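You operate a simulated robot arm through the tools that you are given. There is no shell and no other tool.

You are at the controls of a simulated robot arm. One attempt, no reset.

Task
Gauge the rivets in tubes 62 and 72 and start the one of the press card's length in the fixture.
Fine: hang each in the length gauge and press its button; the other goes into its tray pocket; do not press.

Only the result counts: the job must be done as asked and must still hold three seconds after the hand-in. Knocking over, shifting, dropping, spilling or breaking anything else fails it.

Robot
A 7-joint arm with a two-finger parallel gripper, fixed in place. Base frame: the origin is on the floor under the middle of its stand, x ahead of it, y to its left, z up; the work surface is at about z = 0.9. Readings come in m, degrees, newtons and seconds.
With the tool pointing down near the work surface it reaches from about 0.3 to 0.68 m from the base axis. Its first joint turns from -66.0 to 66.0 degrees. Payload 1.57 kg.
Tool frame: the origin (TCP) lies between the finger pads and is the grasp point; the fingertips stand 0.03 m ahead of it; z points along the fingers, y is the line along which they close. Largest opening 0.11 m; finger width 0.024, thickness 0.012; the body of the gripper, 0.048 by 0.112 m, starts 0.078 m behind the TCP.
Orientation is that of the tool frame in the base frame, as [roll, pitch, yaw] about the fixed x, y, z axes, in that order (R = Rz(yaw) Ry(pitch) Rx(roll)). With the fingers straight down and closing along the base's y, the tool's x points along the base's -x, its y along +y and its z along -z.

Tools
- The arm moves only by the tool play_rows. Its argument "moves" is a list of rows, each a list of 2 entries, a list of its own where there are three numbers: the shift along the tool's x, y, z in m, then the turn, a rotation vector about the tool's x, y, z in degrees. In form: [[[tx, ty, tz], [ax, ay, az]], ...]. A call has 1 to 20 rows; each row shifts and turns the commanded pose from where the row before left it, along the tool's axes as they then stand. "grip" is the closure in counts, from 0 (fully open) to 255 (shut), set as the call begins (left out, the last holds). Each row takes 0.2 s and may step no farther than 0.05 m and 8.6 degrees from the row before; otherwise, or with a gripper value out of range, the whole call is refused. Where a pose cannot be reached the arm comes as near as it can. A force on the tool above 40 N (or 10 N above the force at the start of the call, whichever is more), or a blocked arm, ends the call early, and 0.2 s more pass. The fingers move at their own pace (about 0.108 m/s each) and stop on an object; they squeeze with about 36 N. The grip force told is the motor's: it shows also when the fingers shut on nothing. Time passes only in rows, and 0.2 s behind the last, so rows that do not move let the fingers close. The reply holds the time, the measured pose of the TCP, the force on the tool along the base axes, the opening and the grip force, in the units named above and with some noise, with the torque about the TCP (base axes, N m) and any sound that the robot's microphone picked up, and new pictures: "pictures" is both (left out), scene, wrist or none.
- Cameras (640 x 400 px; columns grow to the right, rows downward): "scene" is fixed at [0.1642, -0.3875, 1.4153]; the picture's right is [0.79, -0.62, 0.00], its down [-0.29, -0.37, -0.88] and it looks along [0.54, 0.69, -0.47] (base axes); focal length 314 px, centre (320, 200). "wrist" rides on the gripper at [0.07, 0.016, -0.141] in the tool frame; the picture's right is [-0.23, 0.97, 0.00], its down [-0.86, -0.20, -0.48] and it looks along [-0.47, -0.11, 0.88] (tool axes); focal length 222 px, centre (320, 200). There is no depth. A picture from a camera that has moved, and an enlarged one, comes with that camera's place and axes in the base frame and with its lens.
- close_up(camera, box): a new picture of the part [left, top, right, bottom] of that camera's present view, enlarged. It takes no simulated time.
- job_done(): hands the job in; it is judged then, once.

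Places have to be worked out from the pictures, the camera data and where the tool is seen. Open the gripper and draw the arm clear of the work before you hand the job in, unless the task says otherwise.

The tools are called after "Call:" as name(argument=value, ...) on one line, values as JSON. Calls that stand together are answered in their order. play_rows: Moves the arm, as the interface text tells. Its arguments: {"type":"object","properties":{"moves":{"type":"array","items":{"type":"array"}},"grip":{"type":"number"},"pictures":{"type":"string","enum":["both","scene","wrist","none"]}},"required":["moves"]} The other tools are called the same way: close_up (camera, box) takes an enlarged picture of a part of a camera's view; job_done () hands the job in.

At the start:

```text
time: 0.0
ee_pos: [0.3487, 0.2496, 1.2462]
orientation: [180.0, -0.1, 179.9]
contact_force: [0.0, -0.2, -0.3]
torque: [0.02, -0.03, -0.03]
width: 0.1099
gripper_force: 0.0
```

scene: 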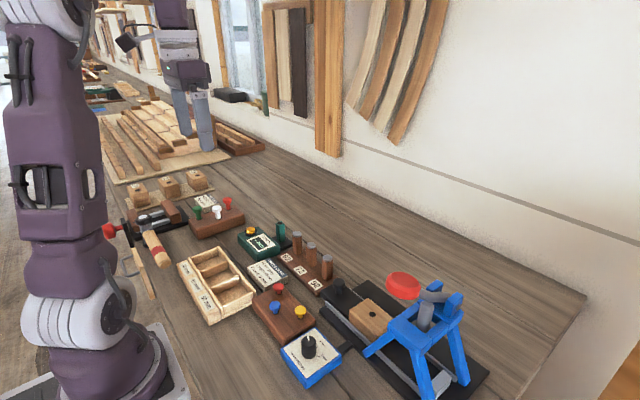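
wrist: 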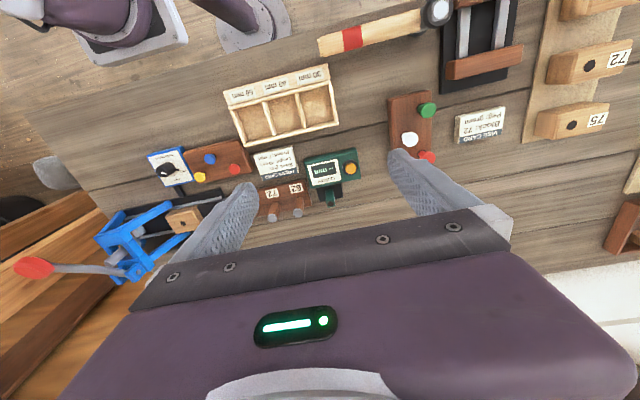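

I start by looking closely at the scene and wrist views to identify the tubes, gauge, tray, card and fixture.

Call:
close_up(camera="scene", box=[160, 180, 340, 340])

Call:
close_up(camera="scene", box=[250, 220, 350, 300])

Call:
close_up(camera="scene", box=[260, 240, 500, 400])

Call:
close_up(camera="wrist", box=[220, 60, 380, 220])

Call:
close_up(camera="wrist", box=[240, 140, 370, 220])

Call:
close_up(camera="wrist", box=[0, 130, 260, 300])

```text
2.50 times, centred on (250, 260) of scene
camera zoom: at [0.1642, -0.3875, 1.4153], right [0.79, -0.62, 0.0], down [-0.29, -0.37, -0.88], along [0.54, 0.69, -0.47], focal length 786 px, centre (495, 50)
```

zoom: 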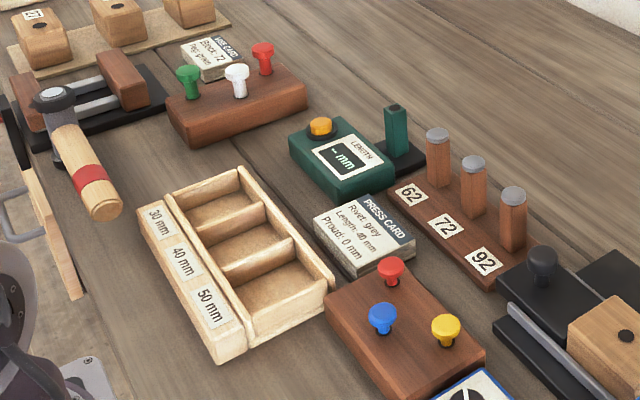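

```text
5.00 times, centred on (300, 260) of scene
camera zoom: at [0.1642, -0.3875, 1.4153], right [0.79, -0.62, 0.0], down [-0.29, -0.37, -0.88], along [0.54, 0.69, -0.47], focal length 1572 px, centre (420, -100)
```

zoom: 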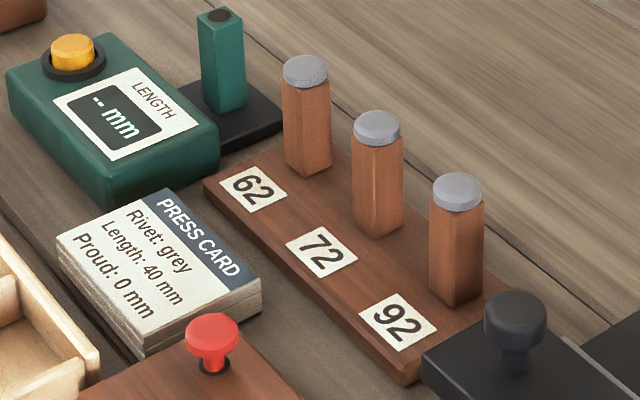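

```text
2.50 times, centred on (380, 320) of scene
camera zoom: at [0.1642, -0.3875, 1.4153], right [0.79, -0.62, 0.0], down [-0.29, -0.37, -0.88], along [0.54, 0.69, -0.47], focal length 786 px, centre (170, -100)
```

zoom: 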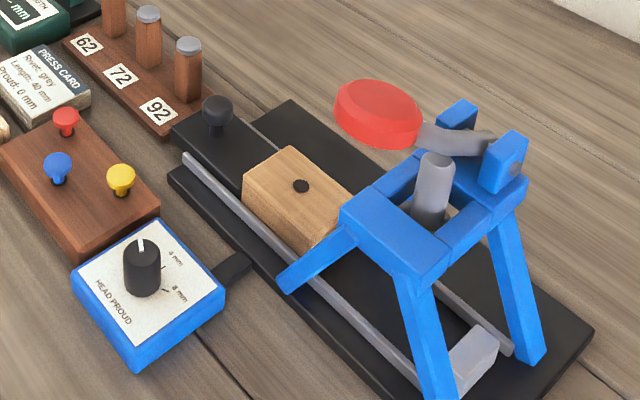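

```text
2.50 times, centred on (300, 140) of wrist
camera zoom: at [0.2782, 0.2672, 1.3884], right [0.23, 0.97, 0.0], down [0.86, -0.2, 0.48], along [0.47, -0.11, -0.88], focal length 555 px, centre (370, 350)
```

zoom: 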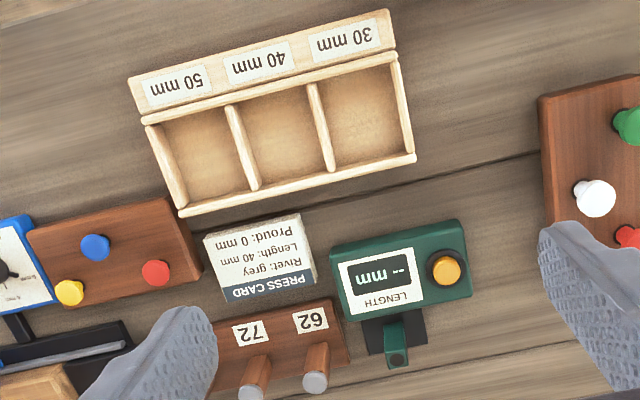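

```text
4.92 times, centred on (305, 180) of wrist
camera zoom: at [0.2782, 0.2672, 1.3884], right [0.23, 0.97, 0.0], down [0.86, -0.2, 0.48], along [0.47, -0.11, -0.88], focal length 1094 px, centre (394, 298)
```

zoom: 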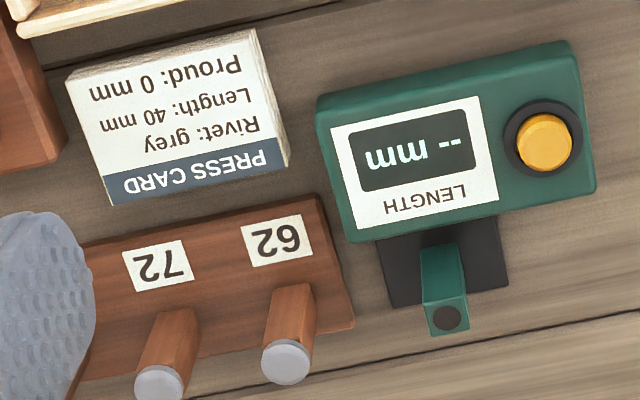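

```text
2.35 times, centred on (130, 215) of wrist
camera zoom: at [0.2782, 0.2672, 1.3884], right [0.23, 0.97, 0.0], down [0.86, -0.2, 0.48], along [0.47, -0.11, -0.88], focal length 523 px, centre (767, 165)
```

zoom: 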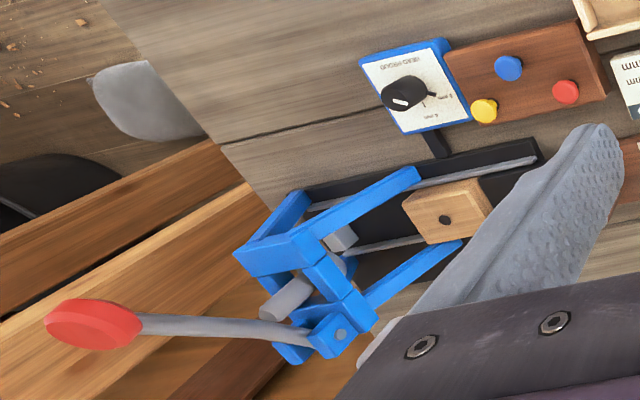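

The card asks for the grey rivet of 40 mm. My two-view estimates put the head of 62 at about (0.521, 0.161, 0.971), 72 at (0.521, 0.101, 0.970), the gauge hole at (0.516, 0.235, 0.967) and the block hole at (0.500, -0.120, 0.947). I move to hover above tube 62 with the gripper part closed to refine these.

Call:
play_rows(moves=[[[-0.0287, -0.0148, 0.0205], [0, 0, 0]], [[-0.0287, -0.0148, 0.0205], [0, 0, 0]], [[-0.0287, -0.0148, 0.0205], [0, 0, 0]], [[-0.0287, -0.0148, 0.0205], [0, 0, 0]], [[-0.0287, -0.0148, 0.0205], [0, 0, 0]], [[-0.0287, -0.0148, 0.0205], [0, 0, 0]], [[0, 0, 0], [0, 0, 0]]], grip=139)

```text
time: 1.6
ee_pos: [0.5206, 0.1613, 1.1222]
orientation: [179.9, 0.0, 180.0]
contact_force: [0.1, 0.3, -0.2]
torque: [0.03, 0.01, -0.02]
width: 0.05
gripper_force: 0.1
camera wrist: at [0.4499, 0.179, 1.2639], right [0.23, 0.97, 0.0], down [0.85, -0.2, 0.48], along [0.47, -0.11, -0.88], focal length 222 px, centre (320, 200)
```

scene: 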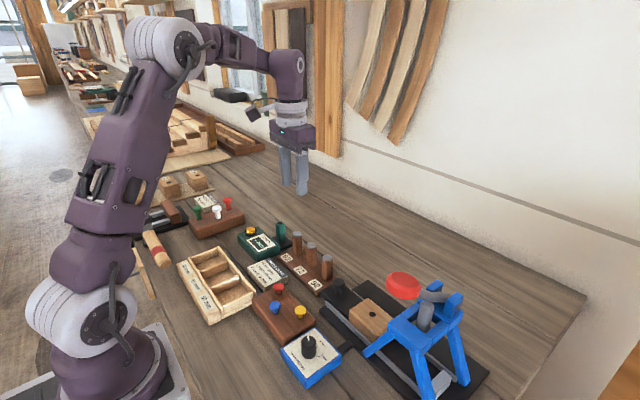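
wrist: 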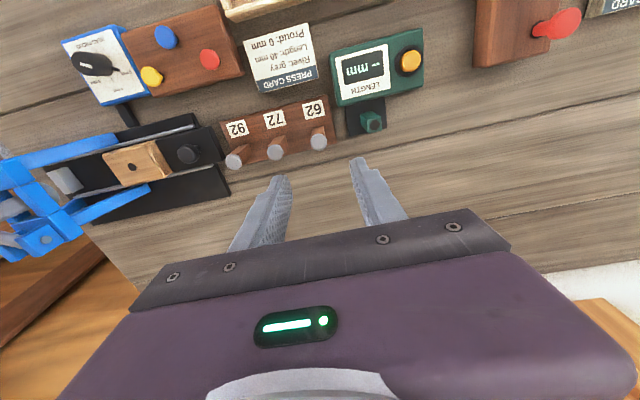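

The head of 62 shows almost straight below the TCP, as predicted. I zoom in to refine all targets from this near view.

Call:
close_up(camera="wrist", box=[210, 80, 370, 180])

Call:
close_up(camera="wrist", box=[290, 90, 400, 160])

Call:
close_up(camera="wrist", box=[0, 100, 240, 250])

Call:
close_up(camera="scene", box=[330, 260, 490, 400])

```text
4.00 times, centred on (290, 130) of wrist
camera zoom: at [0.4499, 0.179, 1.2639], right [0.23, 0.97, 0.0], down [0.85, -0.2, 0.48], along [0.47, -0.11, -0.88], focal length 888 px, centre (440, 480)
```

zoom: 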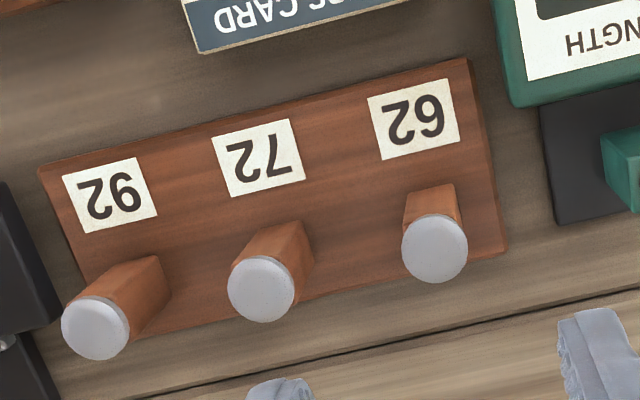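

```text
5.71 times, centred on (345, 125) of wrist
camera zoom: at [0.4499, 0.179, 1.2639], right [0.23, 0.97, 0.0], down [0.85, -0.2, 0.48], along [0.47, -0.11, -0.88], focal length 1269 px, centre (177, 629)
```

zoom: 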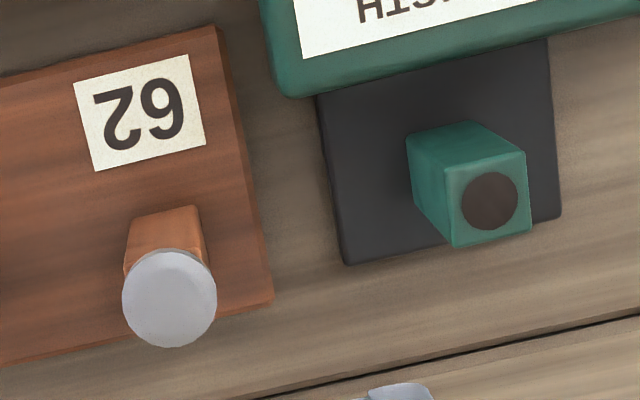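

```text
2.67 times, centred on (120, 175) of wrist
camera zoom: at [0.4499, 0.179, 1.2639], right [0.23, 0.97, 0.0], down [0.85, -0.2, 0.48], along [0.47, -0.11, -0.88], focal length 592 px, centre (853, 267)
```

zoom: 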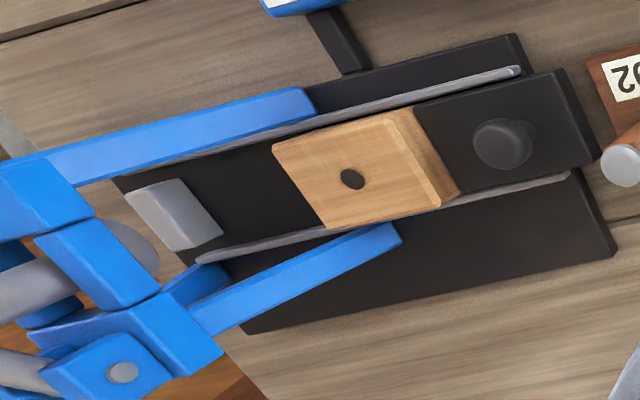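

```text
2.86 times, centred on (410, 330) of scene
camera zoom: at [0.1642, -0.3875, 1.4153], right [0.79, -0.62, 0.0], down [-0.29, -0.37, -0.88], along [0.54, 0.69, -0.47], focal length 899 px, centre (63, -171)
```

zoom: 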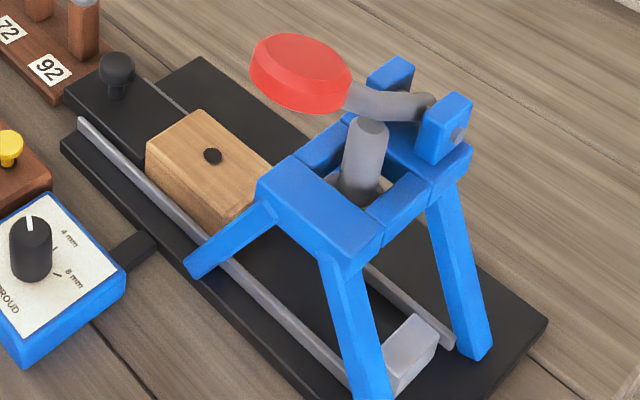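

Refined estimates: head tops at z≈0.972 with 62 at (0.521, 0.1605), 72 at (0.521, 0.1005), and the gauge hole at (0.517, 0.235, 0.968). I descend so the fingertips straddle the head of 62 (tips about 0.962).

Call:
play_rows(moves=[[[-0.0002, -0.0008, 0.04], [0, 0, 0]], [[0, 0, 0.04], [0, 0, 0]], [[0, 0, 0.03], [0, 0, 0]], [[0, 0, 0.02], [0, 0, 0]], [[0, 0, 0], [0, 0, 0]]], grip=139)

Call:
close_up(camera="wrist", box=[240, 120, 400, 220])

Call:
close_up(camera="scene", box=[240, 200, 360, 300])

```text
time: 2.8
ee_pos: [0.5215, 0.1608, 0.9946]
orientation: [180.0, -0.1, -180.0]
contact_force: [-0.4, 0.0, 0.0]
torque: [-0.02, -0.03, 0.0]
width: 0.0503
gripper_force: 0.0
camera wrist: at [0.4508, 0.1785, 1.1356], right [0.23, 0.97, 0.0], down [0.85, -0.2, 0.48], along [0.47, -0.11, -0.88], focal length 222 px, centre (320, 200)
```

scene: 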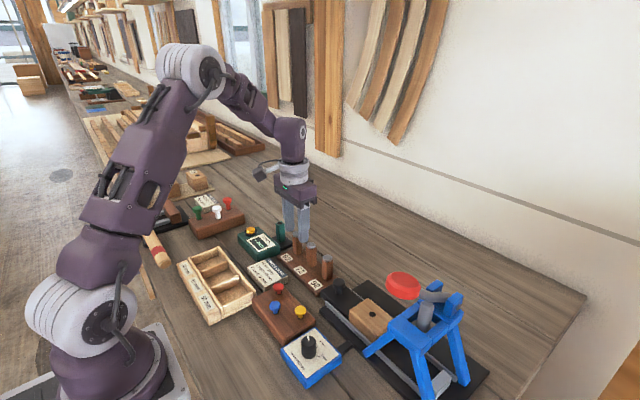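
wrist: 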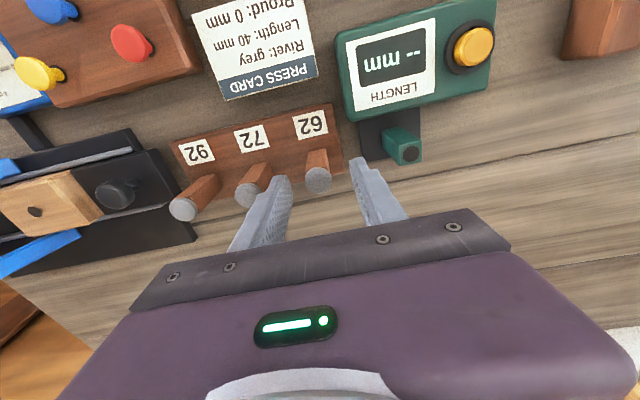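

```text
4.00 times, centred on (320, 170) of wrist
camera zoom: at [0.4508, 0.1785, 1.1356], right [0.23, 0.97, 0.0], down [0.85, -0.2, 0.48], along [0.47, -0.11, -0.88], focal length 888 px, centre (320, 320)
```

zoom: 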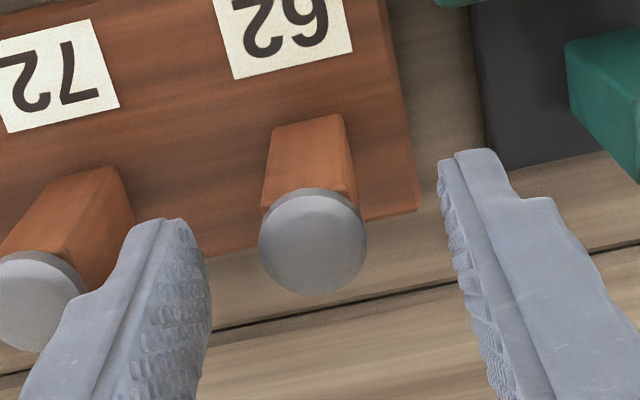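

```text
4.00 times, centred on (300, 250) of scene
camera zoom: at [0.1642, -0.3875, 1.4153], right [0.79, -0.62, 0.0], down [-0.29, -0.37, -0.88], along [0.54, 0.69, -0.47], focal length 1258 px, centre (400, 0)
```

zoom: 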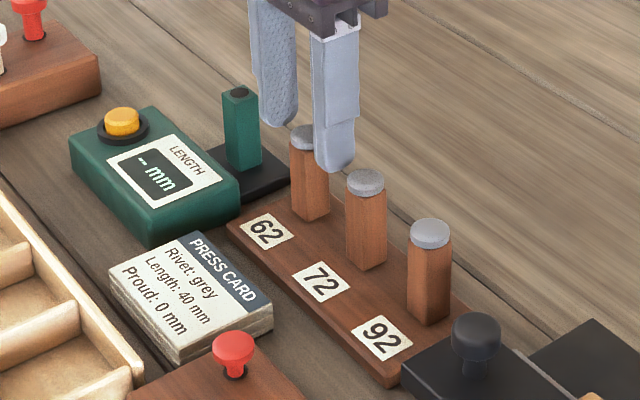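

The head sits centred between the fingers, with the measured z at 0.9946. I lower another 2.5 mm and close on the head.

Call:
play_rows(moves=[[[0, 0, 0.0025], [0, 0, 0]], [[0, 0, 0], [0, 0, 0]]], grip=139, pictures="none")

Call:
play_rows(moves=[[[0, 0, 0], [0, 0, 0]], [[0, 0, 0], [0, 0, 0]], [[0, 0, 0], [0, 0, 0]], [[0, 0, 0], [0, 0, 0]]], grip=255)

Call:
close_up(camera="wrist", box=[240, 120, 400, 220])

Call:
close_up(camera="scene", box=[240, 200, 360, 300])

```text
time: 3.4
ee_pos: [0.5216, 0.1608, 0.9911]
orientation: [180.0, 0.1, -180.0]
contact_force: [0.3, 0.2, 0.1]
torque: [-0.04, 0.01, -0.01]
width: 0.0502
gripper_force: 0.0
```

```text
time: 4.4
ee_pos: [0.5201, 0.1615, 0.9916]
orientation: [-180.0, -0.1, -179.9]
contact_force: [-0.7, -4.6, 1.6]
torque: [-0.13, 0.05, 0.02]
width: 0.0204
gripper_force: 34.3
camera wrist: at [0.4498, 0.1781, 1.1328], right [0.23, 0.97, 0.0], down [0.86, -0.2, 0.48], along [0.47, -0.11, -0.88], focal length 222 px, centre (320, 200)
```

scene: 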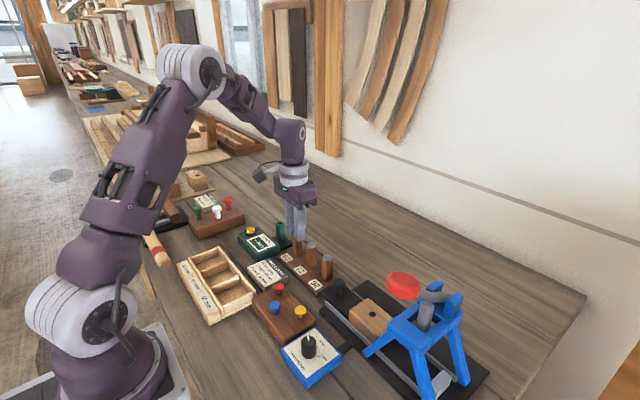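
wrist: 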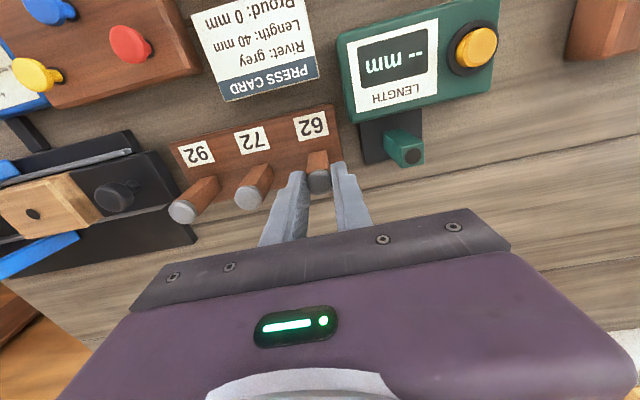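

```text
4.00 times, centred on (320, 170) of wrist
camera zoom: at [0.4498, 0.1781, 1.1328], right [0.23, 0.97, 0.0], down [0.86, -0.2, 0.48], along [0.47, -0.11, -0.88], focal length 888 px, centre (320, 320)
```

zoom: 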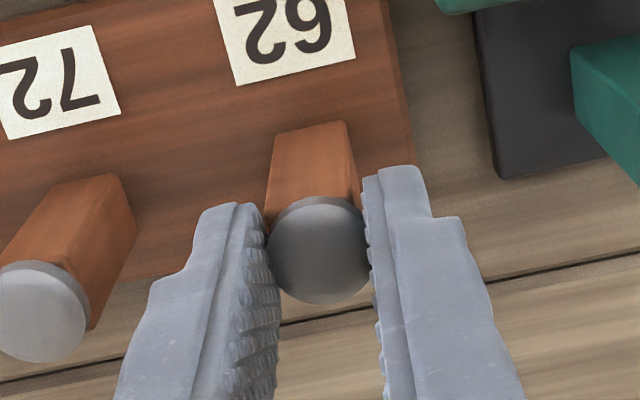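

```text
4.00 times, centred on (300, 250) of scene
camera zoom: at [0.1642, -0.3876, 1.4153], right [0.79, -0.62, 0.0], down [-0.29, -0.37, -0.88], along [0.54, 0.69, -0.47], focal length 1258 px, centre (400, 0)
```

zoom: 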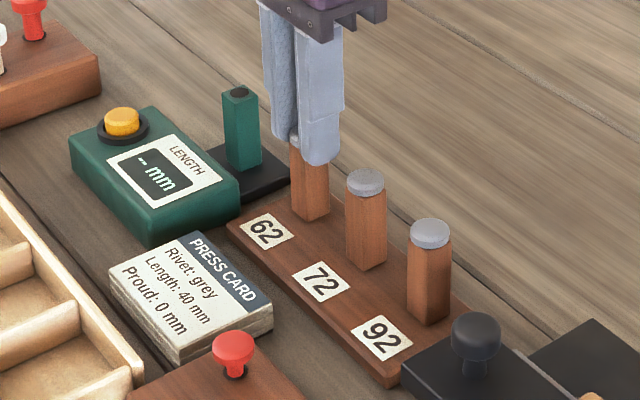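

The grip is on the head (width 20.4 mm, 34 N). I lift straight up to clear the tube.

Call:
play_rows(moves=[[[0, 0, -0.01], [0, 0, 0]], [[0, 0, -0.02], [0, 0, 0]], [[0, 0, -0.03], [0, 0, 0]], [[0, 0, -0.03], [0, 0, 0]], [[0, 0, 0], [0, 0, 0]]], grip=255)

Call:
close_up(camera="wrist", box=[240, 120, 400, 220])

Call:
close_up(camera="scene", box=[240, 180, 360, 280])

```text
time: 5.6
ee_pos: [0.5201, 0.1637, 1.0809]
orientation: [-180.0, 0.0, -180.0]
contact_force: [0.1, 0.9, -0.1]
torque: [0.01, 0.02, -0.02]
width: 0.0205
gripper_force: 34.4
camera wrist: at [0.4501, 0.1807, 1.2228], right [0.23, 0.97, 0.0], down [0.86, -0.2, 0.48], along [0.47, -0.11, -0.88], focal length 222 px, centre (320, 200)
```

scene: 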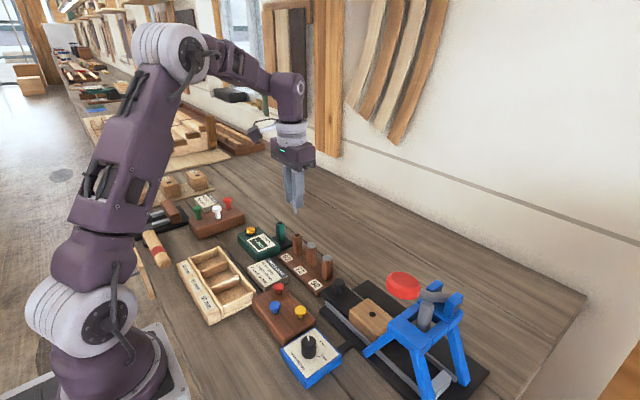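
wrist: 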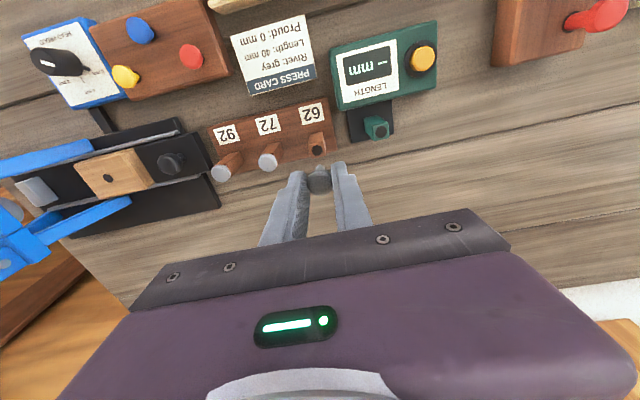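

```text
4.00 times, centred on (320, 170) of wrist
camera zoom: at [0.4501, 0.1807, 1.2228], right [0.23, 0.97, 0.0], down [0.86, -0.2, 0.48], along [0.47, -0.11, -0.88], focal length 888 px, centre (320, 320)
```

zoom: 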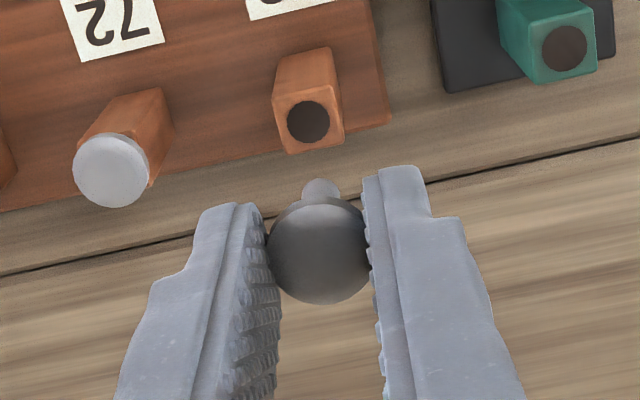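

```text
4.00 times, centred on (300, 230) of scene
camera zoom: at [0.1642, -0.3875, 1.4153], right [0.79, -0.62, 0.0], down [-0.29, -0.37, -0.88], along [0.54, 0.69, -0.47], focal length 1258 px, centre (400, 80)
```

zoom: 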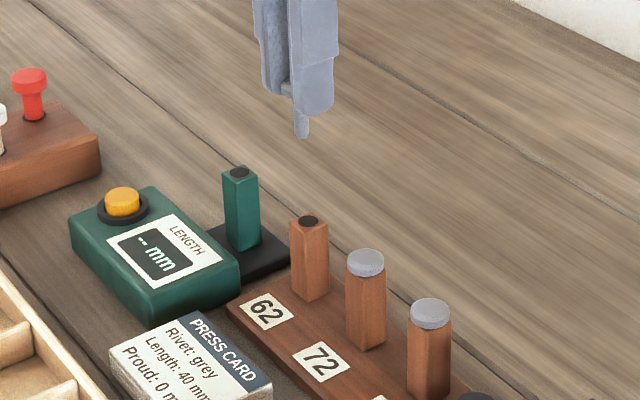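

The rivet hangs straight from the fingers, clear of the tube (shank about 8 mm, holes about 12.8 mm). I move above the gauge hole near (0.517, 0.235) and check the alignment.

Call:
play_rows(moves=[[[0.001, 0.0237, 0], [0, 0, 0]], [[0.001, 0.0237, 0], [0, 0, 0]], [[0.001, 0.0238, 0], [0, 0, 0]], [[0, 0, 0], [0, 0, 0]], [[0, 0, 0], [0, 0, 0]]], grip=255)

Call:
close_up(camera="wrist", box=[240, 120, 400, 220])

Call:
close_up(camera="scene", box=[220, 160, 340, 260])

```text
time: 6.8
ee_pos: [0.5172, 0.2339, 1.0836]
orientation: [180.0, 0.0, 180.0]
contact_force: [-0.3, 0.2, -1.5]
torque: [0.01, 0.02, 0.0]
width: 0.0206
gripper_force: 34.1
camera wrist: at [0.4468, 0.251, 1.2249], right [0.23, 0.97, 0.0], down [0.86, -0.2, 0.48], along [0.47, -0.11, -0.88], focal length 222 px, centre (320, 200)
```

scene: 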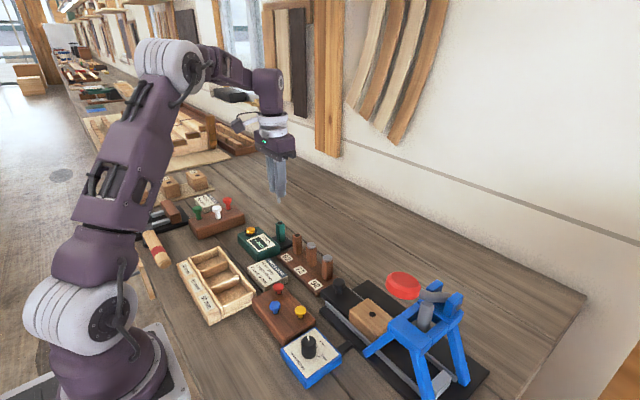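
wrist: 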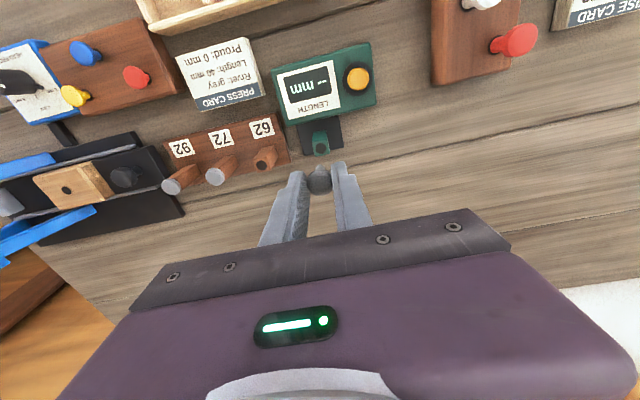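

```text
4.00 times, centred on (320, 170) of wrist
camera zoom: at [0.4468, 0.251, 1.2249], right [0.23, 0.97, 0.0], down [0.86, -0.2, 0.48], along [0.47, -0.11, -0.88], focal length 888 px, centre (320, 320)
```

zoom: 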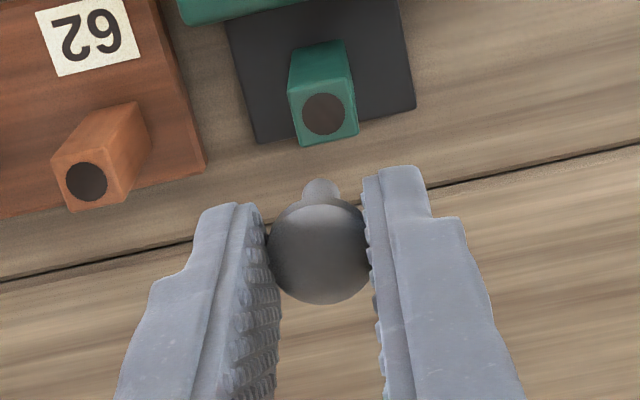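

```text
4.00 times, centred on (280, 210) of scene
camera zoom: at [0.1643, -0.3875, 1.4153], right [0.79, -0.62, 0.0], down [-0.29, -0.37, -0.88], along [0.54, 0.69, -0.47], focal length 1258 px, centre (480, 160)
```

zoom: 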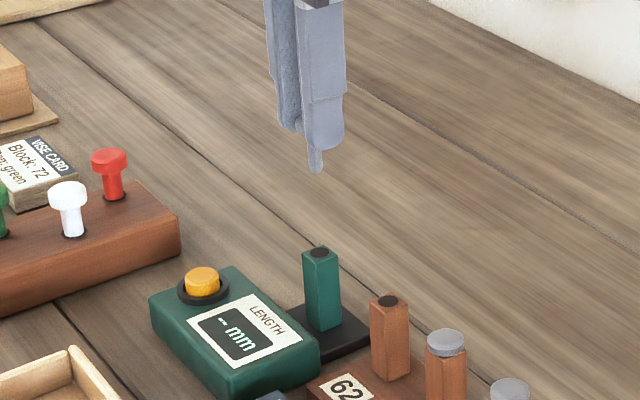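

The gauge hole lies directly under the TCP, with the shank about 0.7 mm low in y. I correct that and lower the rivet into the gauge, staying just above seating height.

Call:
play_rows(moves=[[[0, 0.0007, 0.025], [0, 0, 0]], [[0, 0, 0.025], [0, 0, 0]], [[0, 0, 0.02], [0, 0, 0]], [[0, 0, 0.01], [0, 0, 0]], [[0, 0, 0], [0, 0, 0]]], grip=255)

Call:
close_up(camera="wrist", box=[240, 120, 400, 220])

Call:
close_up(camera="scene", box=[230, 180, 350, 280])

```text
time: 8.0
ee_pos: [0.5174, 0.2326, 1.0018]
orientation: [179.9, 0.1, -180.0]
contact_force: [5.2, 4.5, 25.9]
torque: [0.04, -0.21, 0.01]
width: 0.0204
gripper_force: 33.8
camera wrist: at [0.4465, 0.2494, 1.1434], right [0.23, 0.97, 0.0], down [0.85, -0.2, 0.48], along [0.47, -0.11, -0.88], focal length 222 px, centre (320, 200)
```

scene: 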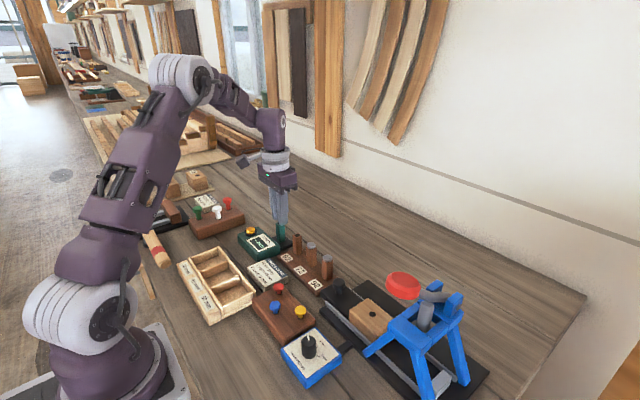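
wrist: 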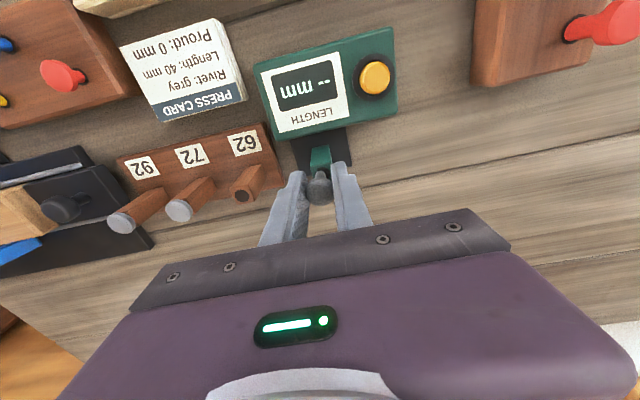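

```text
4.00 times, centred on (320, 170) of wrist
camera zoom: at [0.4465, 0.2494, 1.1434], right [0.23, 0.97, 0.0], down [0.85, -0.2, 0.48], along [0.47, -0.11, -0.88], focal length 888 px, centre (320, 320)
```

zoom: 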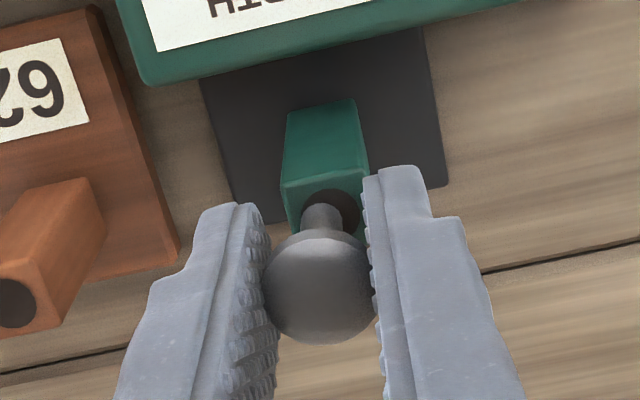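

```text
4.00 times, centred on (290, 230) of scene
camera zoom: at [0.164, -0.3875, 1.4153], right [0.79, -0.62, 0.0], down [-0.29, -0.37, -0.88], along [0.54, 0.69, -0.47], focal length 1258 px, centre (440, 80)
```

zoom: 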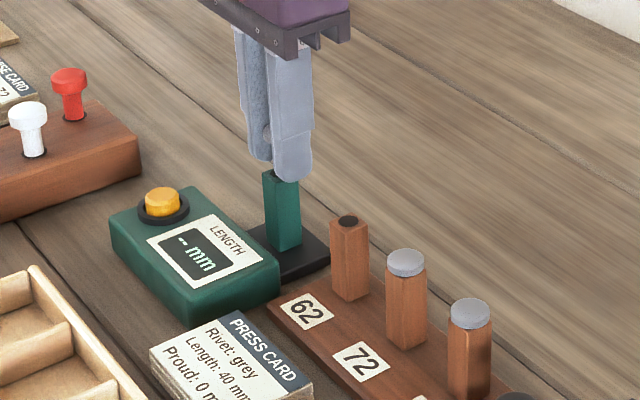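

There is 26 N of upward force: the shank tip seems to have caught the rim (y drifted to 0.2326) and the head slid up in the grip. I zoom in before doing anything else.

Call:
close_up(camera="wrist", box=[296, 150, 344, 180])

Call:
close_up(camera="wrist", box=[280, 150, 360, 200])

Call:
close_up(camera="scene", box=[272, 200, 320, 240])

```text
13.33 times, centred on (320, 165) of wrist
camera zoom: at [0.4465, 0.2494, 1.1434], right [0.23, 0.97, 0.0], down [0.85, -0.2, 0.48], along [0.47, -0.11, -0.88], focal length 2962 px, centre (320, 667)
```

zoom: 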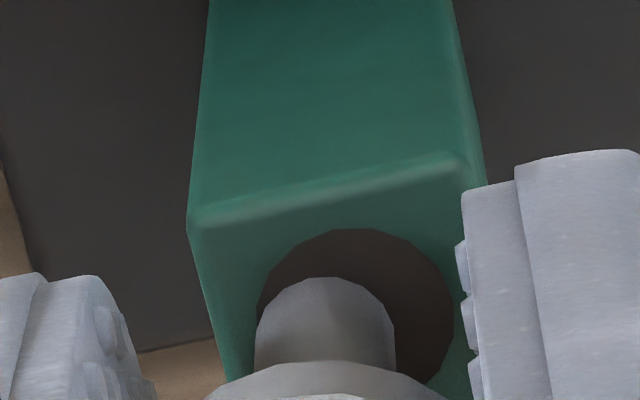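

```text
8.00 times, centred on (320, 175) of wrist
camera zoom: at [0.4465, 0.2494, 1.1434], right [0.23, 0.97, 0.0], down [0.85, -0.2, 0.48], along [0.47, -0.11, -0.88], focal length 1777 px, centre (320, 400)
```

zoom: 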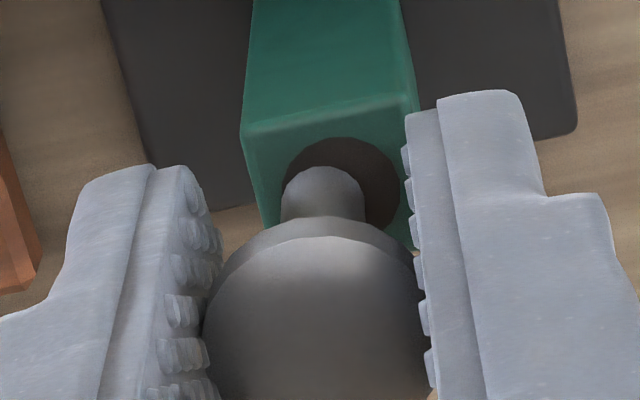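

```text
10.00 times, centred on (296, 220) of scene
camera zoom: at [0.164, -0.3875, 1.4153], right [0.79, -0.62, 0.0], down [-0.29, -0.37, -0.88], along [0.54, 0.69, -0.47], focal length 3145 px, centre (560, 0)
```

zoom: 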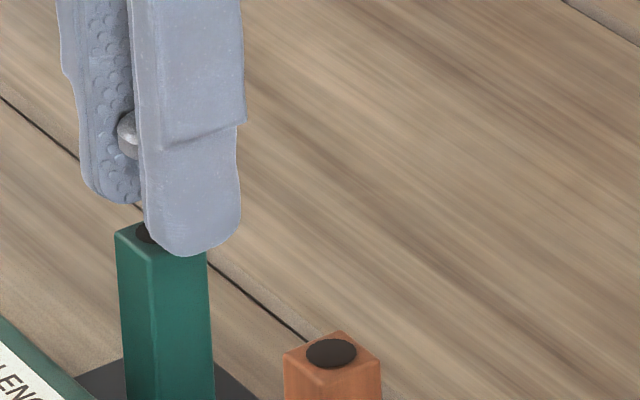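

The shank tip is sitting off-centre on the hole rim, about 2 mm toward -y and 1.5 mm toward +x. I back off upward 20 mm and recheck how the rivet sits in the fingers.

Call:
play_rows(moves=[[[0, 0, -0.005], [0, 0, 0]], [[0, 0, -0.015], [0, 0, 0]], [[0, 0, 0], [0, 0, 0]], [[0, 0, 0], [0, 0, 0]], [[0, 0, 0], [0, 0, 0]]], grip=255)

Call:
close_up(camera="wrist", box=[280, 130, 360, 180])

Call:
close_up(camera="wrist", box=[280, 150, 360, 200])

Call:
close_up(camera="scene", box=[260, 190, 320, 240])

```text
time: 9.2
ee_pos: [0.5156, 0.2338, 1.0199]
orientation: [-180.0, 0.0, -180.0]
contact_force: [0.6, -0.4, -1.2]
torque: [0.04, 0.04, 0.0]
width: 0.0203
gripper_force: 33.6
camera wrist: at [0.4451, 0.2501, 1.1623], right [0.23, 0.97, 0.0], down [0.86, -0.2, 0.48], along [0.47, -0.11, -0.88], focal length 222 px, centre (320, 200)
```

scene: 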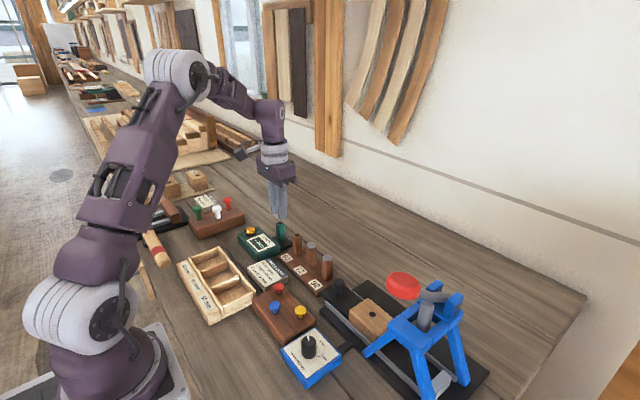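
wrist: 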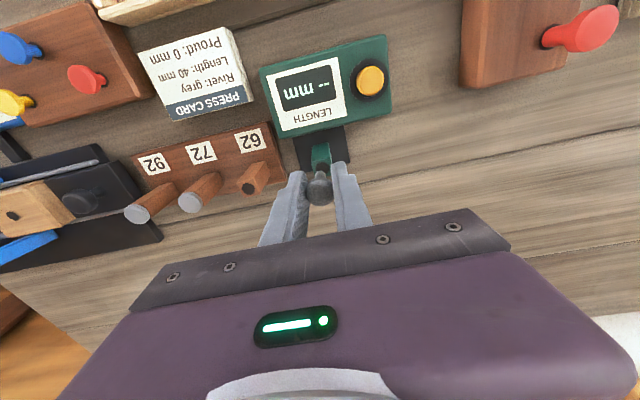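

```text
8.00 times, centred on (320, 155) of wrist
camera zoom: at [0.4451, 0.2501, 1.1623], right [0.23, 0.97, 0.0], down [0.86, -0.2, 0.48], along [0.47, -0.11, -0.88], focal length 1777 px, centre (320, 560)
```

zoom: 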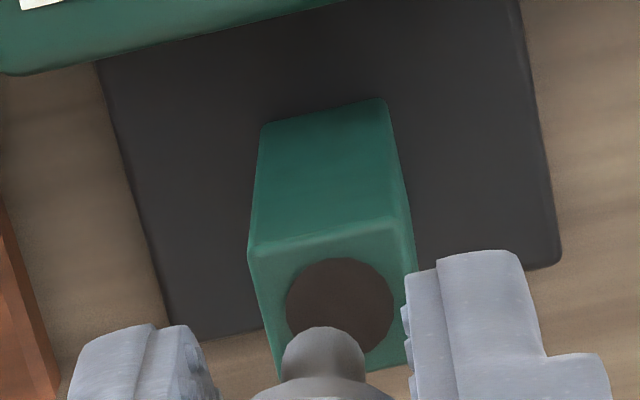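

```text
8.00 times, centred on (320, 175) of wrist
camera zoom: at [0.4451, 0.2501, 1.1623], right [0.23, 0.97, 0.0], down [0.86, -0.2, 0.48], along [0.47, -0.11, -0.88], focal length 1777 px, centre (320, 400)
```

zoom: 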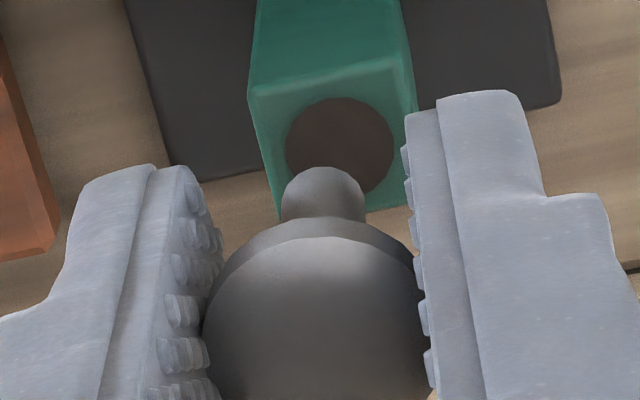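

```text
8.00 times, centred on (290, 215) of scene
camera zoom: at [0.1642, -0.3875, 1.4153], right [0.79, -0.62, 0.0], down [-0.29, -0.37, -0.88], along [0.54, 0.69, -0.47], focal length 2516 px, centre (560, 80)
```

zoom: 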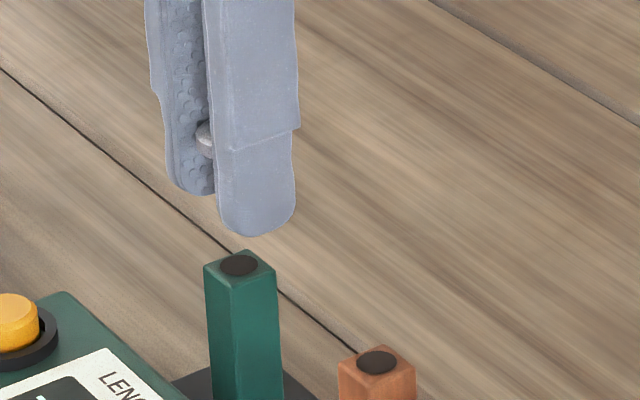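

The rivet hangs vertical with its tip about 3–4 mm beyond the fingertips; the hole centre lies about (+1.3, +1.8) mm from the tip. I shift by that and lower 10 mm to check just above the hole.

Call:
play_rows(moves=[[[-0.0013, 0.0018, 0.0], [0, 0, 0]], [[0, 0, 0.005], [0, 0, 0]], [[0, 0, 0.005], [0, 0, 0]], [[0, 0, 0], [0, 0, 0]], [[0, 0, 0], [0, 0, 0]]], grip=255, pictures="wrist")

Call:
close_up(camera="wrist", box=[280, 140, 360, 190])

Call:
close_up(camera="scene", box=[260, 200, 320, 250])

```text
time: 10.4
ee_pos: [0.5179, 0.2352, 1.0109]
orientation: [179.9, 0.0, -179.9]
contact_force: [0.2, -0.3, -0.1]
torque: [0.01, 0.02, 0.02]
width: 0.0207
gripper_force: 33.8
camera wrist: at [0.4478, 0.252, 1.1522], right [0.23, 0.97, 0.0], down [0.86, -0.2, 0.48], along [0.47, -0.11, -0.88], focal length 222 px, centre (320, 200)
```

wrist: 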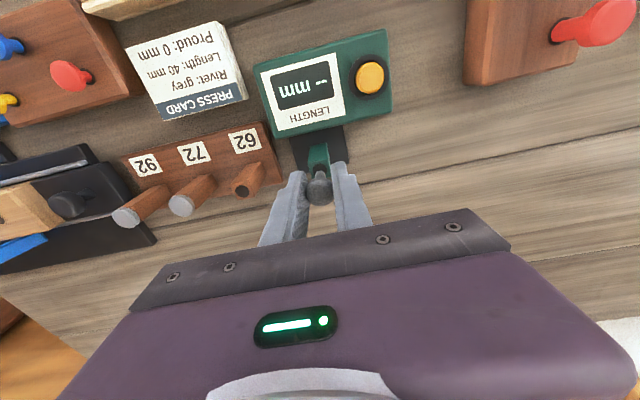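

```text
8.00 times, centred on (320, 165) of wrist
camera zoom: at [0.4478, 0.252, 1.1522], right [0.23, 0.97, 0.0], down [0.86, -0.2, 0.48], along [0.47, -0.11, -0.88], focal length 1777 px, centre (320, 480)
```

zoom: 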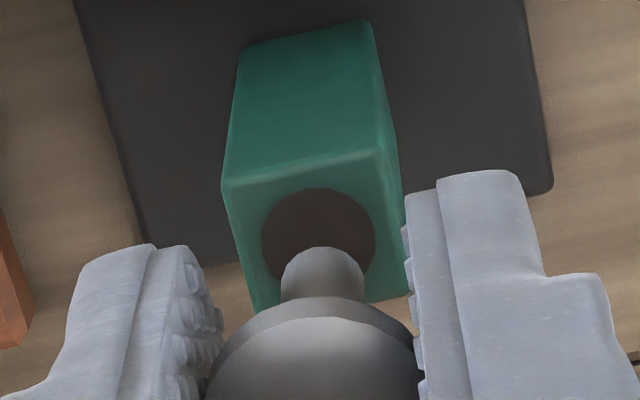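

```text
8.00 times, centred on (290, 225) of scene
camera zoom: at [0.1642, -0.3875, 1.4153], right [0.79, -0.62, 0.0], down [-0.29, -0.37, -0.88], along [0.54, 0.69, -0.47], focal length 2516 px, centre (560, 0)
```

zoom: 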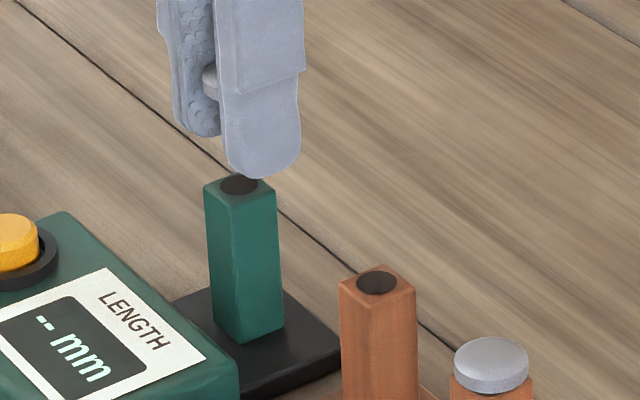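

The tip is now centred in y but the arm overshot about 1.5 mm in +x. I correct that with a small step, then check again before inserting.

Call:
play_rows(moves=[[[0.0013, 0.0, 0.0], [0, 0, 0]], [[0, 0, 0.004], [0, 0, 0]], [[0, 0, 0], [0, 0, 0]], [[0, 0, 0], [0, 0, 0]], [[0, 0, 0], [0, 0, 0]]], grip=255, pictures="none")

Call:
close_up(camera="wrist", box=[280, 140, 360, 190])

```text
time: 11.6
ee_pos: [0.5166, 0.2366, 1.0069]
orientation: [-179.9, 0.0, 180.0]
contact_force: [-0.8, 0.3, 0.1]
torque: [0.03, 0.0, 0.02]
width: 0.0205
gripper_force: 34.0
```

```text
8.00 times, centred on (320, 165) of wrist
camera zoom: at [0.4469, 0.2517, 1.1489], right [0.23, 0.97, 0.0], down [0.86, -0.2, 0.48], along [0.47, -0.11, -0.88], focal length 1777 px, centre (320, 480)
```

zoom: 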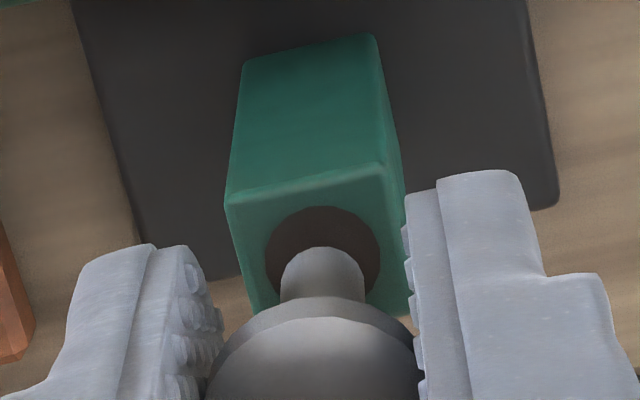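

The tip is now within about 0.5 mm of the hole centre. I nudge 0.8 mm in +y so the fingers also straddle the post evenly, and insert about 9 mm.

Call:
play_rows(moves=[[[0.0, 0.0008, 0.0], [0, 0, 0]], [[0, 0, 0.004], [0, 0, 0]], [[0, 0, 0.003], [0, 0, 0]], [[0, 0, 0], [0, 0, 0]], [[0, 0, 0], [0, 0, 0]]], grip=255, pictures="none")

Call:
close_up(camera="wrist", box=[280, 140, 360, 190])

Call:
close_up(camera="scene", box=[260, 200, 320, 250])

```text
time: 12.8
ee_pos: [0.5169, 0.2352, 0.9985]
orientation: [180.0, 0.0, -179.9]
contact_force: [0.2, -0.6, 0.1]
torque: [-0.02, 0.03, 0.03]
width: 0.0207
gripper_force: 34.3
```

```text
8.00 times, centred on (320, 165) of wrist
camera zoom: at [0.447, 0.252, 1.1419], right [0.23, 0.97, 0.0], down [0.86, -0.2, 0.48], along [0.47, -0.11, -0.88], focal length 1777 px, centre (320, 480)
```

zoom: 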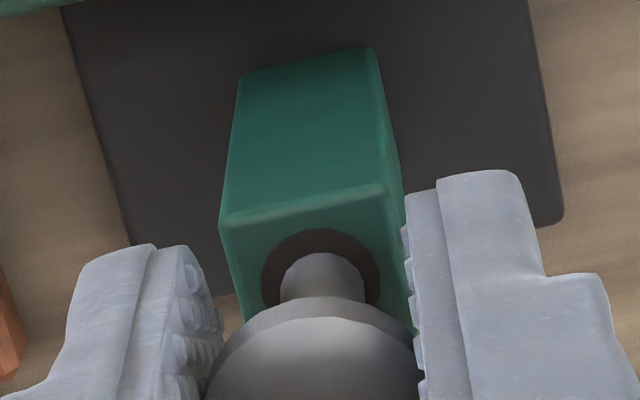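

```text
8.00 times, centred on (290, 225) of scene
camera zoom: at [0.1642, -0.3875, 1.4153], right [0.79, -0.62, 0.0], down [-0.29, -0.37, -0.88], along [0.54, 0.69, -0.47], focal length 2516 px, centre (560, 0)
```

zoom: 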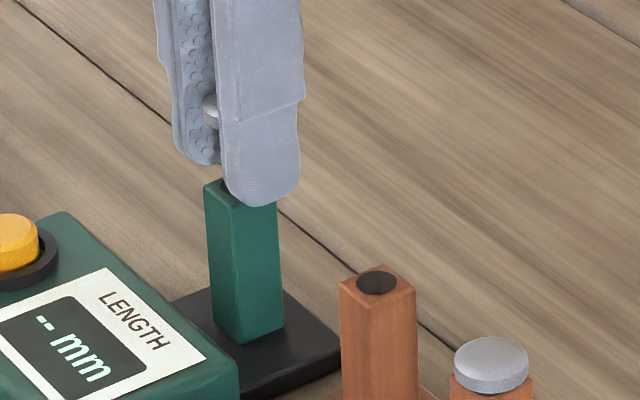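

The tip has entered the hole with no contact force and the fingers line up evenly with the post. I continue down another 6 mm.

Call:
play_rows(moves=[[[0.0005, 0.0, 0.002], [0, 0, 0]], [[0, 0, 0.002], [0, 0, 0]], [[0, 0, 0.002], [0, 0, 0]], [[0, 0, 0], [0, 0, 0]]], grip=255, pictures="none")

Call:
close_up(camera="wrist", box=[280, 140, 360, 190])

Call:
close_up(camera="scene", box=[260, 200, 320, 250])

```text
time: 13.8
ee_pos: [0.5171, 0.2363, 0.9941]
orientation: [-180.0, 0.1, 180.0]
contact_force: [-0.4, 0.5, -0.6]
torque: [0.02, -0.03, 0.02]
width: 0.0204
gripper_force: 34.5
```

```text
8.00 times, centred on (320, 165) of wrist
camera zoom: at [0.4468, 0.2525, 1.1358], right [0.23, 0.97, 0.0], down [0.85, -0.2, 0.48], along [0.47, -0.11, -0.88], focal length 1777 px, centre (320, 480)
```

zoom: 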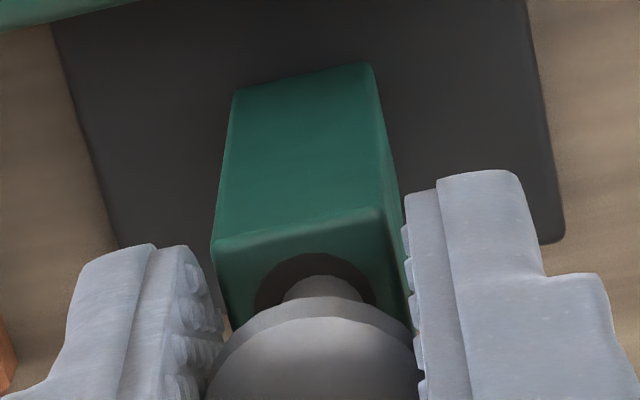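

```text
8.00 times, centred on (290, 225) of scene
camera zoom: at [0.1642, -0.3875, 1.4153], right [0.79, -0.62, 0.0], down [-0.29, -0.37, -0.88], along [0.54, 0.69, -0.47], focal length 2516 px, centre (560, 0)
```

zoom: 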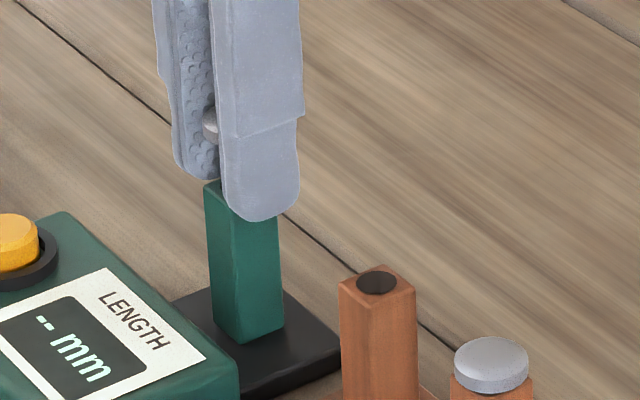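

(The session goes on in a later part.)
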